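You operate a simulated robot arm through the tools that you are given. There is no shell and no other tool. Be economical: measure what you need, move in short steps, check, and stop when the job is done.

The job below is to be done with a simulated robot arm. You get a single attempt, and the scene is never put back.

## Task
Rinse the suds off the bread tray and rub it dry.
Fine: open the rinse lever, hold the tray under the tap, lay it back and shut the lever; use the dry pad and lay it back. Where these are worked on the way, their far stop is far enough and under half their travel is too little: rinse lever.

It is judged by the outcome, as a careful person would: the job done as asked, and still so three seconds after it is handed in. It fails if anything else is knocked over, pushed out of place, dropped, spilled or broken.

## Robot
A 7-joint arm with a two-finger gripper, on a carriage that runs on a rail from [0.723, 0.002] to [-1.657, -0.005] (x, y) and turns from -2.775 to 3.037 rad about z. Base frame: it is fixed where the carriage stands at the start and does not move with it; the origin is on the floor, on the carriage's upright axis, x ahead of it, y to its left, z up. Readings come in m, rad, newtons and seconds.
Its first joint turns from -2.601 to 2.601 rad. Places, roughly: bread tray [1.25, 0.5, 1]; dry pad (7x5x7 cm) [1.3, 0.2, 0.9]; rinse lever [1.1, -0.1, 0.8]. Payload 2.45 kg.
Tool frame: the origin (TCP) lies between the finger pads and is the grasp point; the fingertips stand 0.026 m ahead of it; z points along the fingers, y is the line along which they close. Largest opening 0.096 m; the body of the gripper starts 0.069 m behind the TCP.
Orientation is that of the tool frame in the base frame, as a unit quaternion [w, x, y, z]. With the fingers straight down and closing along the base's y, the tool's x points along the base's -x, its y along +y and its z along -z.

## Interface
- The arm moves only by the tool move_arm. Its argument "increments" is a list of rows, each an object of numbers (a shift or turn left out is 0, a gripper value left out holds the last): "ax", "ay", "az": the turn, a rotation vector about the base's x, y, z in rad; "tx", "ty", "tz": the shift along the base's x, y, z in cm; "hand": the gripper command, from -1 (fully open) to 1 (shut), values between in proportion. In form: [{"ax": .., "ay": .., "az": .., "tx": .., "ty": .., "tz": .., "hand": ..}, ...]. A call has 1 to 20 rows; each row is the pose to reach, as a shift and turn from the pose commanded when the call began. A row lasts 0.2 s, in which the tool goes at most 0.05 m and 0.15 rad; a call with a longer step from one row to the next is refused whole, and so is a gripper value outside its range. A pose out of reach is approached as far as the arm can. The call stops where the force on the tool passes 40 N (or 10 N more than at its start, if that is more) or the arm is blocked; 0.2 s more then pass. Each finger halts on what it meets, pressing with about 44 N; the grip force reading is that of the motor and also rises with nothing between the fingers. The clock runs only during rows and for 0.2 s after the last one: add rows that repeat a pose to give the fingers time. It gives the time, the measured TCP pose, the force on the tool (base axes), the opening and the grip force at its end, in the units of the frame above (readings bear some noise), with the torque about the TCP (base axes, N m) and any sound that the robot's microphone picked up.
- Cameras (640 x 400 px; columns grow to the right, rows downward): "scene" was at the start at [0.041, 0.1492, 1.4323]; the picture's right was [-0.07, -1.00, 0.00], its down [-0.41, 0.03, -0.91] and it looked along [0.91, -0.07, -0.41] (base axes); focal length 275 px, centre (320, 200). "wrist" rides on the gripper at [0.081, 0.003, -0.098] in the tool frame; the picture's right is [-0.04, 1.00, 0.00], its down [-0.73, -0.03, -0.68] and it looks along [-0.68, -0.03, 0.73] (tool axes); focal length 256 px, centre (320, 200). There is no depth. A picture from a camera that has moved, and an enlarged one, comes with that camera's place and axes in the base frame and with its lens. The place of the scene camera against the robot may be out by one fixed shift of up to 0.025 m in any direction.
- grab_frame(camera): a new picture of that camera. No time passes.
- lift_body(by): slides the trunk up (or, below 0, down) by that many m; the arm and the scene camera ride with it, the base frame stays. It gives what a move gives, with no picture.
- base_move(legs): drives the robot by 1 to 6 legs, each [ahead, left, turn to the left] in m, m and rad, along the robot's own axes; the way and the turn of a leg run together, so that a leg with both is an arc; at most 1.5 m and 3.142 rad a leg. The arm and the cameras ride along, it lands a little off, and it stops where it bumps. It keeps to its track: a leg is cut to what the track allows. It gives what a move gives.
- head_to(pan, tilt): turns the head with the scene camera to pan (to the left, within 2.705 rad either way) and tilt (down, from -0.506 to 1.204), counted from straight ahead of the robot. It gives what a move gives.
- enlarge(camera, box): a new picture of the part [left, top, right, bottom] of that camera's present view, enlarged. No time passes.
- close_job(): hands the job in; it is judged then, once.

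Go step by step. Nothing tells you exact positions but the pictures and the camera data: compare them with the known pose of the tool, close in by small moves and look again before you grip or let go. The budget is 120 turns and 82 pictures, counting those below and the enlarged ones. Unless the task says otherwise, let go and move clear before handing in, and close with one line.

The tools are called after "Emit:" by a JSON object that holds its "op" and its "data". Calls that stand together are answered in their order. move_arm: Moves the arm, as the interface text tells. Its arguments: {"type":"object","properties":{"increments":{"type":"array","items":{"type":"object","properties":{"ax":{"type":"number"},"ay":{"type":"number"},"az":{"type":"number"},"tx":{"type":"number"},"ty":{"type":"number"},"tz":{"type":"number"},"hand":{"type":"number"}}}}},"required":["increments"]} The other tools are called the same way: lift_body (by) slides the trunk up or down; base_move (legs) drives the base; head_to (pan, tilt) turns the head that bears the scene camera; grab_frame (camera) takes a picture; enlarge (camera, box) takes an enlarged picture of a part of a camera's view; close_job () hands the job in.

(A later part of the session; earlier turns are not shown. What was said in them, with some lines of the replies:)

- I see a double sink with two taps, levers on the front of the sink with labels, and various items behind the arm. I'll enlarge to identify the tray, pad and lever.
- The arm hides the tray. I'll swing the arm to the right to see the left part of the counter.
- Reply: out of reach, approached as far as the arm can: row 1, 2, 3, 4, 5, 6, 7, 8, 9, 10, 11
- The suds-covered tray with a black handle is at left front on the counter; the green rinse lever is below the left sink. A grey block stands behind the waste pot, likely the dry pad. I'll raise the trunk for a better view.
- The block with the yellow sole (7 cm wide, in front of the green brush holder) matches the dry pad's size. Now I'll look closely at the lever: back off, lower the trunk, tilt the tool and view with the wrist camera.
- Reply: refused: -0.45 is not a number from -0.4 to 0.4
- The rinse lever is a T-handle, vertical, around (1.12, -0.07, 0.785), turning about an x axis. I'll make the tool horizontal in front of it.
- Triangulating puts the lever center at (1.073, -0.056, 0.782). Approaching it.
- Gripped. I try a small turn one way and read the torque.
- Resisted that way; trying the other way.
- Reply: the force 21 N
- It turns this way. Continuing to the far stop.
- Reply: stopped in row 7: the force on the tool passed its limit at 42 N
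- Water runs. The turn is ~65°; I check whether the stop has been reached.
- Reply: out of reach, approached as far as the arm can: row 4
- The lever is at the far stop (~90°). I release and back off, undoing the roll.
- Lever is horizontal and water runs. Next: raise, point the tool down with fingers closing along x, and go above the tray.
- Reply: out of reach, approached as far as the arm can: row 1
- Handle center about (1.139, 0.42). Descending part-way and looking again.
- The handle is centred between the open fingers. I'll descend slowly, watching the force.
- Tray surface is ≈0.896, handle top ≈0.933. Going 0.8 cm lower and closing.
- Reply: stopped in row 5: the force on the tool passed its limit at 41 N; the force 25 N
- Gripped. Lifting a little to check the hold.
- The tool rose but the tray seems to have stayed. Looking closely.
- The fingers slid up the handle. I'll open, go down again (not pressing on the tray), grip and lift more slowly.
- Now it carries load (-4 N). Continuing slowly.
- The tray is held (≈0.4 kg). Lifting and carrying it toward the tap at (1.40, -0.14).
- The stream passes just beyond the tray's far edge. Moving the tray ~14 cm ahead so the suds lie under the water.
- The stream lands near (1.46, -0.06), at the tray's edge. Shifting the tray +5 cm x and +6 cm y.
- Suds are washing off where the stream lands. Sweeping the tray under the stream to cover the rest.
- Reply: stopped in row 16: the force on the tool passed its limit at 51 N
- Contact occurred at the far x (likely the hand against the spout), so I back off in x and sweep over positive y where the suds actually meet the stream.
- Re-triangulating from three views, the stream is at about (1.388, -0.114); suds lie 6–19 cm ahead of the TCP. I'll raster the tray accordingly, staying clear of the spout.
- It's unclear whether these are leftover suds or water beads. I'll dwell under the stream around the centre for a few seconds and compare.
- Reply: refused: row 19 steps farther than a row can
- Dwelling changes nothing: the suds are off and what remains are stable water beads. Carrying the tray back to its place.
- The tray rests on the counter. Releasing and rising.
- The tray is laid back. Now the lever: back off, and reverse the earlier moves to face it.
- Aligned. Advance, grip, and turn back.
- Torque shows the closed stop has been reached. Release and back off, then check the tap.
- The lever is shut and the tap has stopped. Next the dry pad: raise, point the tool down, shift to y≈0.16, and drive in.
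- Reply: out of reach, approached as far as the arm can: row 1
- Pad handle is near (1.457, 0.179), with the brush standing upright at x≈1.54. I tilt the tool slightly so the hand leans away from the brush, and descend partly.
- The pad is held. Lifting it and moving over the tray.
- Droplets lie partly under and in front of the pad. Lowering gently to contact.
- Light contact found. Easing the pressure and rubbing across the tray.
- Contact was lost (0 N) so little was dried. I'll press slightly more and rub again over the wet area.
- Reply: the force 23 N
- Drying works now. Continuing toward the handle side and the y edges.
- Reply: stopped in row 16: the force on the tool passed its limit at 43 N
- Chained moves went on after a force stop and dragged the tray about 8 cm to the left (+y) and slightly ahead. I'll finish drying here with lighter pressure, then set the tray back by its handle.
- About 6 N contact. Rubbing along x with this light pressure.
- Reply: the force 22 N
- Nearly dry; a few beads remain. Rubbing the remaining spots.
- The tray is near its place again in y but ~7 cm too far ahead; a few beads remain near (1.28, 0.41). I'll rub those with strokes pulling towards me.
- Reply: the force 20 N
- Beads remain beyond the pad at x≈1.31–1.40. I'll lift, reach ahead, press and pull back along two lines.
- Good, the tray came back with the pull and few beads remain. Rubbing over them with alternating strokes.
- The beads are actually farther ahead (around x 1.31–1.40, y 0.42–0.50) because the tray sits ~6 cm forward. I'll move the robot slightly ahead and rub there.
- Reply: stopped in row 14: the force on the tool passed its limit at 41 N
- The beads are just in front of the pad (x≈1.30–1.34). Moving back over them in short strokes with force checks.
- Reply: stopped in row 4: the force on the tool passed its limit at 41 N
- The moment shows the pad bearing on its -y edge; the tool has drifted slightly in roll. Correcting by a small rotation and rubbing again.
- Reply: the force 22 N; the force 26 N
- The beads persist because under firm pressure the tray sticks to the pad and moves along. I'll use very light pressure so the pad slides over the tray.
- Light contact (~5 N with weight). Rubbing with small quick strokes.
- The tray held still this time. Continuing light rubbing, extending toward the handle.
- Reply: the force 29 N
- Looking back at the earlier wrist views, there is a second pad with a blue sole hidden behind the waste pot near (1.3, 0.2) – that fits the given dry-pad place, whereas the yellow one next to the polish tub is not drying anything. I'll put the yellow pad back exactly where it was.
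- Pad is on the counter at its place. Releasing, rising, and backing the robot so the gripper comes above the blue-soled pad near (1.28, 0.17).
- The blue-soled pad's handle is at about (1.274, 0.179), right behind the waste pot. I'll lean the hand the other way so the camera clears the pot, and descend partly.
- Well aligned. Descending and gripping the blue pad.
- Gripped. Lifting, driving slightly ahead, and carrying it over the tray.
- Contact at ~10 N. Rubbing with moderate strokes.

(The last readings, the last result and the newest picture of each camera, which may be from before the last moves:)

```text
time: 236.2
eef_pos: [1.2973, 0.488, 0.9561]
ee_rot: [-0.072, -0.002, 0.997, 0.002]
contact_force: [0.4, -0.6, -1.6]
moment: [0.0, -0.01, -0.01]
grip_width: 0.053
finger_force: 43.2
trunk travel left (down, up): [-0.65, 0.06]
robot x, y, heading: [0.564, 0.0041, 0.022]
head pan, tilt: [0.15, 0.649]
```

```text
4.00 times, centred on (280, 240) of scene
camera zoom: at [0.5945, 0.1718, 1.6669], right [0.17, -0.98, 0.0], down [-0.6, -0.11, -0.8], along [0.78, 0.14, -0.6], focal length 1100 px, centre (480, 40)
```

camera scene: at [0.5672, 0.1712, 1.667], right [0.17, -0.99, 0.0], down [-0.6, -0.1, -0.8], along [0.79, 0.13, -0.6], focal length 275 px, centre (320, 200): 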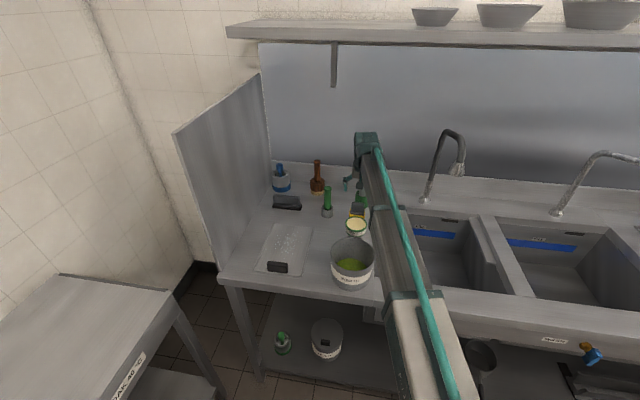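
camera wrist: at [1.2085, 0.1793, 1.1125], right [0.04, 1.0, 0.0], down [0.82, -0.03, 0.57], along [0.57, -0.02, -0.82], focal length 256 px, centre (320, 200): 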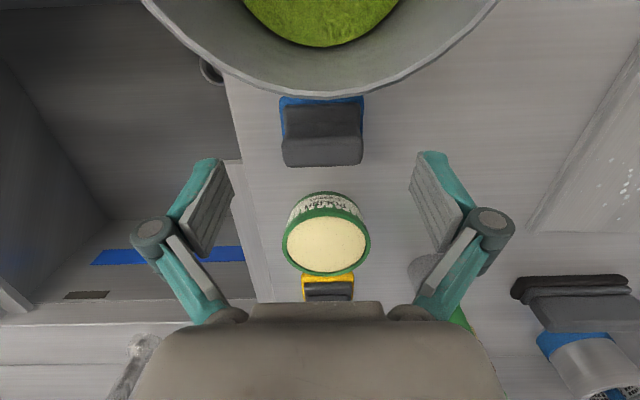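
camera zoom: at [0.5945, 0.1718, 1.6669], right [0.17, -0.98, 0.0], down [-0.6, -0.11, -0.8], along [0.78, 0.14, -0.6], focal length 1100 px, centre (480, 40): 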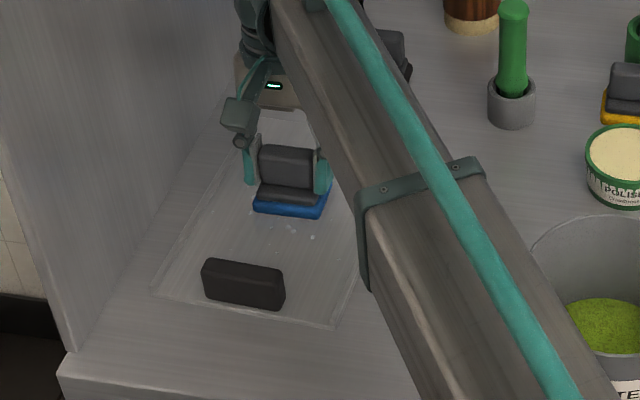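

Beads are fading with this pad – it is the right one. Continuing with a bit more contact, covering the front part too.

Emit:
{"op": "move_arm", "data": {"increments": [{"tz": -0.1}, {"tz": -0.1, "tx": -2}, {"tz": -0.1, "tx": -4}, {"tz": -0.1, "tx": -6}, {"tz": -0.1, "tx": -6, "ty": -2}, {"tz": -0.1, "tx": -4, "ty": -2}, {"tz": -0.1, "tx": -2, "ty": -2}, {"tz": -0.1, "tx": 0, "ty": -2}, {"tz": -0.1, "tx": 2, "ty": -2}, {"tz": -0.1, "tx": 4, "ty": -2}, {"tz": -0.1, "tx": 4, "ty": 0}, {"tz": -0.1, "tx": 2, "ty": 0}, {"tz": -0.1, "tx": 0, "ty": 2}, {"tz": -0.1, "tx": -2, "ty": 2}, {"tz": -0.1, "tx": -4, "ty": 2}, {"tz": -0.1, "tx": -6, "ty": 2}, {"tz": -0.1, "tx": -4, "ty": 1}, {"tz": -0.1, "tx": -2, "ty": 0}, {"tz": -0.1, "tx": 0}]}}

Emit:
{"op": "move_arm", "data": {"increments": [{"tz": 0, "tx": 2}, {"tx": 4}, {"tx": 6}, {"tx": 6, "ty": 2}, {"tx": 4, "ty": 2}, {"tx": 2, "ty": 3}, {"tx": 0, "ty": 3}, {"tx": -2, "ty": 3}, {"tx": -4, "ty": 2}, {"tx": -6, "ty": 0}, {"tx": -6, "ty": -2}, {"tx": -4, "ty": -3}, {"tx": -2, "ty": -3}, {"tx": 0, "ty": -3}, {"tx": 2, "ty": -3}, {"tx": 4, "ty": -3}, {"tx": 5, "ty": -1}, {"tx": 3, "ty": 0}, {"tx": 1.5, "ty": 0}, {"tx": 0}]}}

```text
time: 240.2
eef_pos: [1.296, 0.4882, 0.9565]
ee_rot: [-0.071, -0.002, 0.997, 0.002]
contact_force: [0.3, -0.2, -0.6]
moment: [0.01, 0.02, -0.04]
grip_width: 0.0531
finger_force: 43.8
trunk travel left (down, up): [-0.65, 0.06]
robot x, y, heading: [0.5656, 0.0017, 0.024]
head pan, tilt: [0.15, 0.649]
```

```text
time: 244.4
eef_pos: [1.2964, 0.4906, 0.9549]
ee_rot: [-0.071, -0.002, 0.997, 0.003]
contact_force: [1.2, 0.7, 9.9]
moment: [-0.08, -0.08, 0.01]
grip_width: 0.0531
finger_force: 43.8
trunk travel left (down, up): [-0.65, 0.06]
robot x, y, heading: [0.5652, -0.0006, 0.026]
head pan, tilt: [0.15, 0.649]
```

Emit:
{"op": "move_arm", "data": {"increments": [{"tz": -0.04, "tx": -2}, {"tz": -0.04, "tx": -4}, {"tz": -0.04, "tx": -6}, {"tz": -0.04, "tx": -6, "ty": -2}, {"tz": -0.04, "tx": -4, "ty": -2}, {"tz": -0.04, "tx": -2, "ty": -2}, {"tz": -0.04, "tx": 0, "ty": -2}, {"tz": -0.04, "tx": 2, "ty": -3}, {"tz": -0.04, "tx": 4, "ty": -3}, {"tz": -0.04, "tx": 5, "ty": -1}, {"tz": -0.04, "tx": 3, "ty": 0}, {"tz": -0.04, "tx": 1, "ty": 1}, {"tz": -0.04, "tx": 0, "ty": 3}, {"tz": -0.04, "tx": -2, "ty": 3}, {"tz": -0.04, "tx": -4, "ty": 3}, {"tz": -0.04, "tx": -6, "ty": 2}, {"tz": -0.04, "tx": -4, "ty": 1}, {"tz": -0.04, "tx": -2, "ty": 0}, {"tz": -0.04, "tx": 0}]}}

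Emit:
{"op": "move_arm", "data": {"increments": [{"tx": 2}, {"tx": 4}, {"tx": 6}, {"tx": 6, "ty": 2}, {"tx": 4, "ty": 3}, {"tx": 2, "ty": 3}, {"tx": 0, "ty": 4}, {"tx": -2, "ty": 4}, {"tx": -4, "ty": 3}, {"tx": -4, "ty": 1}, {"tx": -2, "ty": 0}, {"tx": 0, "ty": -1}, {"tx": 2, "ty": -3}, {"tx": 4, "ty": -3}, {"tx": 2, "ty": -4}, {"tx": 0, "ty": -4}, {"tx": -2, "ty": -4}, {"tx": -2, "ty": -2}, {"tx": 0}]}}

```text
time: 248.4
eef_pos: [1.2947, 0.4884, 0.9555]
ee_rot: [-0.071, -0.003, 0.997, 0.004]
contact_force: [-4.0, 1.1, 13.7]
moment: [-0.02, 0.29, 0.01]
grip_width: 0.0531
finger_force: 44.2
trunk travel left (down, up): [-0.65, 0.06]
robot x, y, heading: [0.5642, 0.0011, 0.027]
head pan, tilt: [0.15, 0.649]
```

```text
time: 252.4
eef_pos: [1.2938, 0.4883, 0.956]
ee_rot: [-0.073, -0.003, 0.997, 0.003]
contact_force: [-4.0, -4.0, 16.5]
moment: [-0.35, 0.2, 0.03]
grip_width: 0.0531
finger_force: 44.0
trunk travel left (down, up): [-0.65, 0.06]
robot x, y, heading: [0.5642, 0.0046, 0.023]
head pan, tilt: [0.15, 0.649]
```

Lifting the pad away to inspect the tray.

Emit:
{"op": "move_arm", "data": {"increments": [{"tz": 3}, {"tz": 7}, {"tz": 11}, {"tz": 15}, {"tz": 16.5, "tx": 1, "ty": -4}, {"tz": 16.5, "tx": 3, "ty": -8}, {"tz": 16.5, "tx": 5, "ty": -12}, {"tz": 16.5, "tx": 7, "ty": -16}, {"tz": 16.5, "tx": 9, "ty": -20}, {"tz": 16.5, "tx": 10, "ty": -24}, {"tz": 16.5, "tx": 11, "ty": -28}, {"tz": 16.5, "tx": 11, "ty": -31}, {"tz": 16.5, "tx": 11, "ty": -31}]}}

Emit:
{"op": "enlarge", "data": {"camera": "scene", "box": [220, 185, 340, 285]}}

```text
time: 255.2
eef_pos: [1.4084, 0.1809, 1.1197]
ee_rot: [-0.072, -0.002, 0.997, 0.002]
contact_force: [0.3, 0.0, -1.2]
moment: [0.01, 0.0, 0.02]
grip_width: 0.0532
finger_force: 43.6
trunk travel left (down, up): [-0.65, 0.06]
robot x, y, heading: [0.5619, 0.0022, 0.024]
head pan, tilt: [0.15, 0.649]
```

```text
4.00 times, centred on (280, 235) of scene
camera zoom: at [0.5942, 0.1715, 1.6669], right [0.17, -0.98, 0.0], down [-0.6, -0.1, -0.8], along [0.78, 0.14, -0.6], focal length 1100 px, centre (480, 60)
```

zoom: 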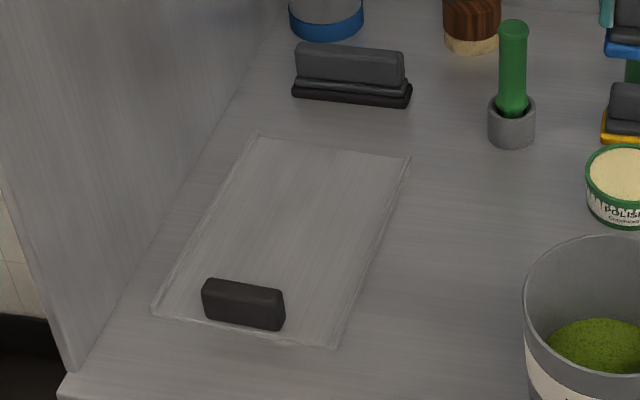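

The tray is dry. Now returning the blue pad to its place behind the waste pot.

Emit:
{"op": "base_move", "data": {"legs": [[-0.13, 0, 0]]}}

```text
time: 256.5
eef_pos: [1.2768, 0.1817, 1.1213]
ee_rot: [-0.071, -0.004, 0.997, 0.002]
contact_force: [0.2, -0.5, -1.4]
moment: [-0.02, -0.01, -0.02]
grip_width: 0.0531
finger_force: 43.8
trunk travel left (down, up): [-0.65, 0.06]
robot x, y, heading: [0.4323, -0.0005, 0.027]
head pan, tilt: [0.15, 0.649]
```

Emit:
{"op": "move_arm", "data": {"increments": [{"ty": -0.3, "tz": -3}, {"ty": -0.3, "tz": -7}, {"ty": -0.3, "tz": -11}, {"ty": -0.3, "tz": -14}, {"ty": -0.3, "tz": -15.8}, {"ty": -0.3, "tz": -16.3}, {"ty": -0.3, "tz": -16.3}]}}

Emit:
{"op": "move_arm", "data": {"increments": [{"tz": -0.3}, {"tz": -0.7}, {"tz": -0.7}]}}

```text
time: 258.1
eef_pos: [1.2784, 0.179, 0.9573]
ee_rot: [-0.072, -0.003, 0.997, 0.003]
contact_force: [0.5, -0.1, -0.5]
moment: [0.02, 0.03, -0.01]
grip_width: 0.053
finger_force: 44.2
trunk travel left (down, up): [-0.65, 0.06]
robot x, y, heading: [0.4386, 0.0024, 0.026]
head pan, tilt: [0.15, 0.649]
```

```text
time: 258.9
eef_pos: [1.2776, 0.1803, 0.95]
ee_rot: [-0.072, -0.004, 0.997, 0.002]
contact_force: [0.6, 0.2, -0.7]
moment: [0.0, 0.01, 0.01]
grip_width: 0.0528
finger_force: 44.0
trunk travel left (down, up): [-0.65, 0.06]
robot x, y, heading: [0.4347, 0.0067, 0.03]
head pan, tilt: [0.15, 0.649]
```

Emit:
{"op": "move_arm", "data": {"increments": [{"tz": -0.12}, {"tz": -0.24}, {"tz": -0.24}]}}

```text
time: 259.7
eef_pos: [1.2774, 0.1789, 0.9491]
ee_rot: [-0.071, -0.003, 0.997, 0.004]
contact_force: [2.9, 2.7, 12.2]
moment: [-0.23, -0.03, 0.05]
grip_width: 0.0529
finger_force: 43.8
trunk travel left (down, up): [-0.65, 0.06]
robot x, y, heading: [0.4338, 0.004, 0.026]
head pan, tilt: [0.15, 0.649]
```

Resting on the counter. Release and rise straight up.

Emit:
{"op": "move_arm", "data": {"increments": [{"tz": 0.1}, {"tz": 0.1, "hand": -0.5}, {"tz": 0.1, "hand": -0.5}, {"tz": 0.1, "hand": -0.5}, {"tz": 2}, {"tz": 5}, {"tz": 9}, {"tz": 13}, {"tz": 17}, {"tz": 19}, {"tz": 19}]}}

```text
time: 262.1
eef_pos: [1.2766, 0.1769, 1.1369]
ee_rot: [-0.072, -0.003, 0.997, 0.002]
contact_force: [0.4, 0.1, -0.3]
moment: [0.0, 0.0, 0.03]
grip_width: 0.0719
finger_force: 0.0
trunk travel left (down, up): [-0.65, 0.06]
robot x, y, heading: [0.4339, 0.0046, 0.029]
head pan, tilt: [0.15, 0.649]
```

Both pads are back. Now I'll regrip the tray's handle (near (1.168, 0.494), turned ~7°) to set it back in its original spot.

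Emit:
{"op": "move_arm", "data": {"increments": [{"ay": -0.07, "ty": 3, "hand": -1}, {"ay": -0.145, "ty": 6, "tx": -1}, {"ay": -0.145, "ty": 10, "tx": -3}, {"ay": -0.145, "ty": 14, "tx": -5}, {"ay": -0.145, "ty": 18, "tx": -7}, {"ay": -0.145, "ty": 22, "tx": -9}, {"ay": -0.145, "ty": 26, "tx": -10.8}, {"ay": -0.145, "ty": 29, "tx": -10.8}, {"ay": -0.145, "ty": 31.7, "tx": -10.8}, {"ay": -0.145, "ty": 31.7, "tx": -10.8}]}}

Emit:
{"op": "move_arm", "data": {"increments": [{"az": 0.14}, {"az": 0.28}, {"az": 0.42}, {"az": 0.56}, {"az": 0.7}, {"az": 0.84}, {"az": 0.98}, {"az": 1.12}, {"az": 1.26}, {"az": 1.4}, {"az": 1.47}, {"az": 1.47, "tz": -4}, {"az": 1.47, "tz": -8}, {"az": 1.47, "tz": -12}, {"az": 1.47, "tz": -12}]}}

Emit:
{"op": "grab_frame", "data": {"camera": "wrist"}}

```text
time: 264.3
eef_pos: [1.1698, 0.4986, 1.1393]
ee_rot: [0.001, -0.003, 1.0, 0.003]
contact_force: [-0.7, 0.3, -0.2]
moment: [0.02, -0.02, 0.03]
grip_width: 0.096
finger_force: 0.0
trunk travel left (down, up): [-0.65, 0.06]
robot x, y, heading: [0.4309, -0.0012, 0.027]
head pan, tilt: [0.15, 0.649]
```

```text
time: 267.5
eef_pos: [1.1706, 0.4952, 1.0176]
ee_rot: [-0.001, -0.673, 0.74, 0.002]
contact_force: [-0.6, -0.3, 0.0]
moment: [-0.01, 0.01, 0.03]
grip_width: 0.096
finger_force: 0.0
trunk travel left (down, up): [-0.65, 0.06]
robot x, y, heading: [0.435, 0.0002, 0.028]
head pan, tilt: [0.15, 0.649]
```

```text
1 pictures are left
camera wrist: at [1.1604, 0.4132, 1.1139], right [-0.99, 0.13, 0.01], down [0.1, 0.73, 0.68], along [0.09, 0.68, -0.73], focal length 256 px, centre (320, 200)
```

wrist: 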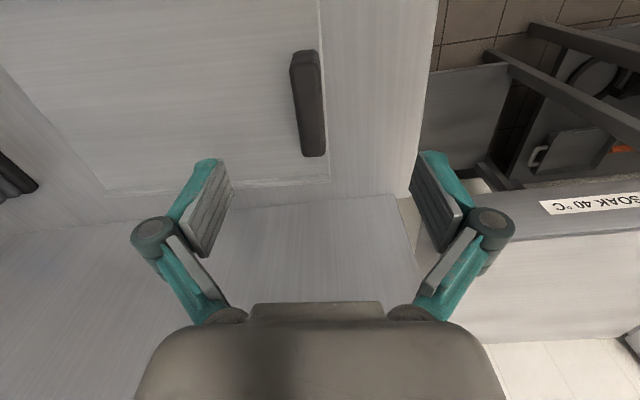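

Handle is in view; small correction (+0.65 cm x, +0.4 cm y, +0.085 rad) and descend to the proven grip height, then grip.

Emit:
{"op": "move_arm", "data": {"increments": [{"az": 0.085, "tx": 0.65, "ty": 0.4, "tz": -1}, {"az": 0.085, "tx": 0.65, "ty": 0.4, "tz": -4}, {"az": 0.085, "tx": 0.65, "ty": 0.4, "tz": -6.5}, {"az": 0.085, "tx": 0.65, "ty": 0.4, "tz": -8}, {"az": 0.085, "tx": 0.65, "ty": 0.4, "tz": -8}]}}

Emit:
{"op": "move_arm", "data": {"increments": [{"hand": 0.5}, {"hand": 0.5}, {"hand": 1}, {"hand": 1}, {"hand": 1}]}}

```text
time: 268.7
eef_pos: [1.1773, 0.5007, 0.9396]
ee_rot: [-0.001, -0.704, 0.71, 0.003]
contact_force: [0.2, -0.2, -0.2]
moment: [0.01, 0.03, -0.01]
grip_width: 0.0959
finger_force: 0.2
trunk travel left (down, up): [-0.65, 0.06]
robot x, y, heading: [0.4329, 0.0052, 0.031]
head pan, tilt: [0.15, 0.649]
```

```text
time: 269.9
eef_pos: [1.1771, 0.5016, 0.9399]
ee_rot: [-0.002, -0.704, 0.71, 0.002]
contact_force: [0.3, -1.2, -0.4]
moment: [-0.02, -0.01, -0.22]
grip_width: 0.02
finger_force: 44.4
trunk travel left (down, up): [-0.65, 0.06]
robot x, y, heading: [0.4367, -0.0011, 0.022]
head pan, tilt: [0.15, 0.649]
```

Gripped (2 cm). Lift slightly, check load.

Emit:
{"op": "move_arm", "data": {"increments": [{"tz": 0.2}, {"tz": 0.4}, {"tz": 0.7}, {"tz": 1.1}, {"tz": 1.5}, {"tz": 2}, {"tz": 2}]}}

```text
time: 271.5
eef_pos: [1.1754, 0.5004, 0.9559]
ee_rot: [-0.001, -0.704, 0.711, 0.002]
contact_force: [0.1, -0.1, -4.7]
moment: [0.0, 0.37, -0.05]
grip_width: 0.0197
finger_force: 44.0
trunk travel left (down, up): [-0.65, 0.06]
robot x, y, heading: [0.434, -0.0001, 0.022]
head pan, tilt: [0.15, 0.649]
```

Emit:
{"op": "move_arm", "data": {"increments": [{"tx": -1, "ty": -1.5, "az": 0.01, "tz": 0.5}, {"tx": -2, "ty": -3.5, "az": 0.02, "tz": 0.5}, {"tx": -3, "ty": -5.5, "az": 0.033, "tz": 0.5}, {"tx": -3.8, "ty": -7, "az": 0.033, "tz": 0.5}, {"tx": -3.8, "ty": -7, "az": 0.033, "tz": 0.5}, {"tx": -3.8, "ty": -7, "az": 0.033, "tz": -0.3}, {"tx": -3.8, "ty": -7, "az": 0.033, "tz": -1}, {"tx": -3.8, "ty": -7, "az": 0.033, "tz": -1.6}, {"tx": -3.8, "ty": -7, "az": 0.033, "tz": -1.6}]}}

```text
time: 273.5
eef_pos: [1.1388, 0.4311, 0.9392]
ee_rot: [0.001, 0.716, -0.698, -0.003]
contact_force: [1.1, 0.5, -1.3]
moment: [-0.09, -0.11, 0.1]
grip_width: 0.0196
finger_force: 44.2
trunk travel left (down, up): [-0.65, 0.06]
robot x, y, heading: [0.4385, -0.0046, 0.03]
head pan, tilt: [0.15, 0.649]
```

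Nearly fully resting (load -1.3 N). Lower a hair more, release and rise.

Emit:
{"op": "move_arm", "data": {"increments": [{"tz": -0.15}, {"tz": -0.2}, {"tz": -0.2, "hand": 0}, {"tz": -0.2, "hand": 0}, {"tz": -0.2, "hand": 0}, {"tz": 2}, {"tz": 5}, {"tz": 9}, {"tz": 13}, {"tz": 17}, {"tz": 20}, {"tz": 20}]}}

Emit:
{"op": "base_move", "data": {"legs": [[-0.36, 0, 0]]}}

Emit:
{"op": "grab_frame", "data": {"camera": "scene"}}

```text
time: 276.1
eef_pos: [1.1368, 0.4298, 1.142]
ee_rot: [0.002, 0.715, -0.699, -0.003]
contact_force: [0.6, -0.4, -0.4]
moment: [-0.01, 0.0, -0.03]
grip_width: 0.0477
finger_force: 0.0
trunk travel left (down, up): [-0.65, 0.06]
robot x, y, heading: [0.4369, 0.0006, 0.027]
head pan, tilt: [0.15, 0.649]
```

```text
time: 278.4
eef_pos: [0.7816, 0.4273, 1.1423]
ee_rot: [0.001, 0.716, -0.698, -0.003]
contact_force: [-0.3, -0.8, -0.1]
moment: [-0.02, -0.02, 0.03]
grip_width: 0.0481
finger_force: 0.0
trunk travel left (down, up): [-0.65, 0.06]
robot x, y, heading: [0.077, -0.0039, 0.027]
head pan, tilt: [0.15, 0.649]
```

```text
0 pictures are left
camera scene: at [0.1074, 0.17, 1.667], right [0.17, -0.98, 0.0], down [-0.59, -0.11, -0.8], along [0.78, 0.14, -0.6], focal length 275 px, centre (320, 200)
```

scene: 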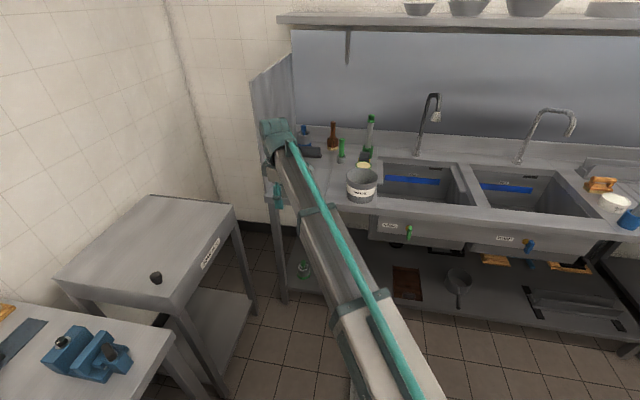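

The tap is off, the rinse lever is shut, everything stands in order, and the gripper is clear. Handing in.

Emit:
{"op": "close_job", "data": {}}

```text
The job is handed in.
```

The tray is rinsed, rubbed dry with the blue pad and back in its place, with the rinse lever shut and the pad back. On the way I rubbed with the wrong (yellow) pad first and dragged the tray about 8 cm, the tool hit something at the tap (nothing looked out of place afterwards), and I had no pictures left for a last close look at the tray.
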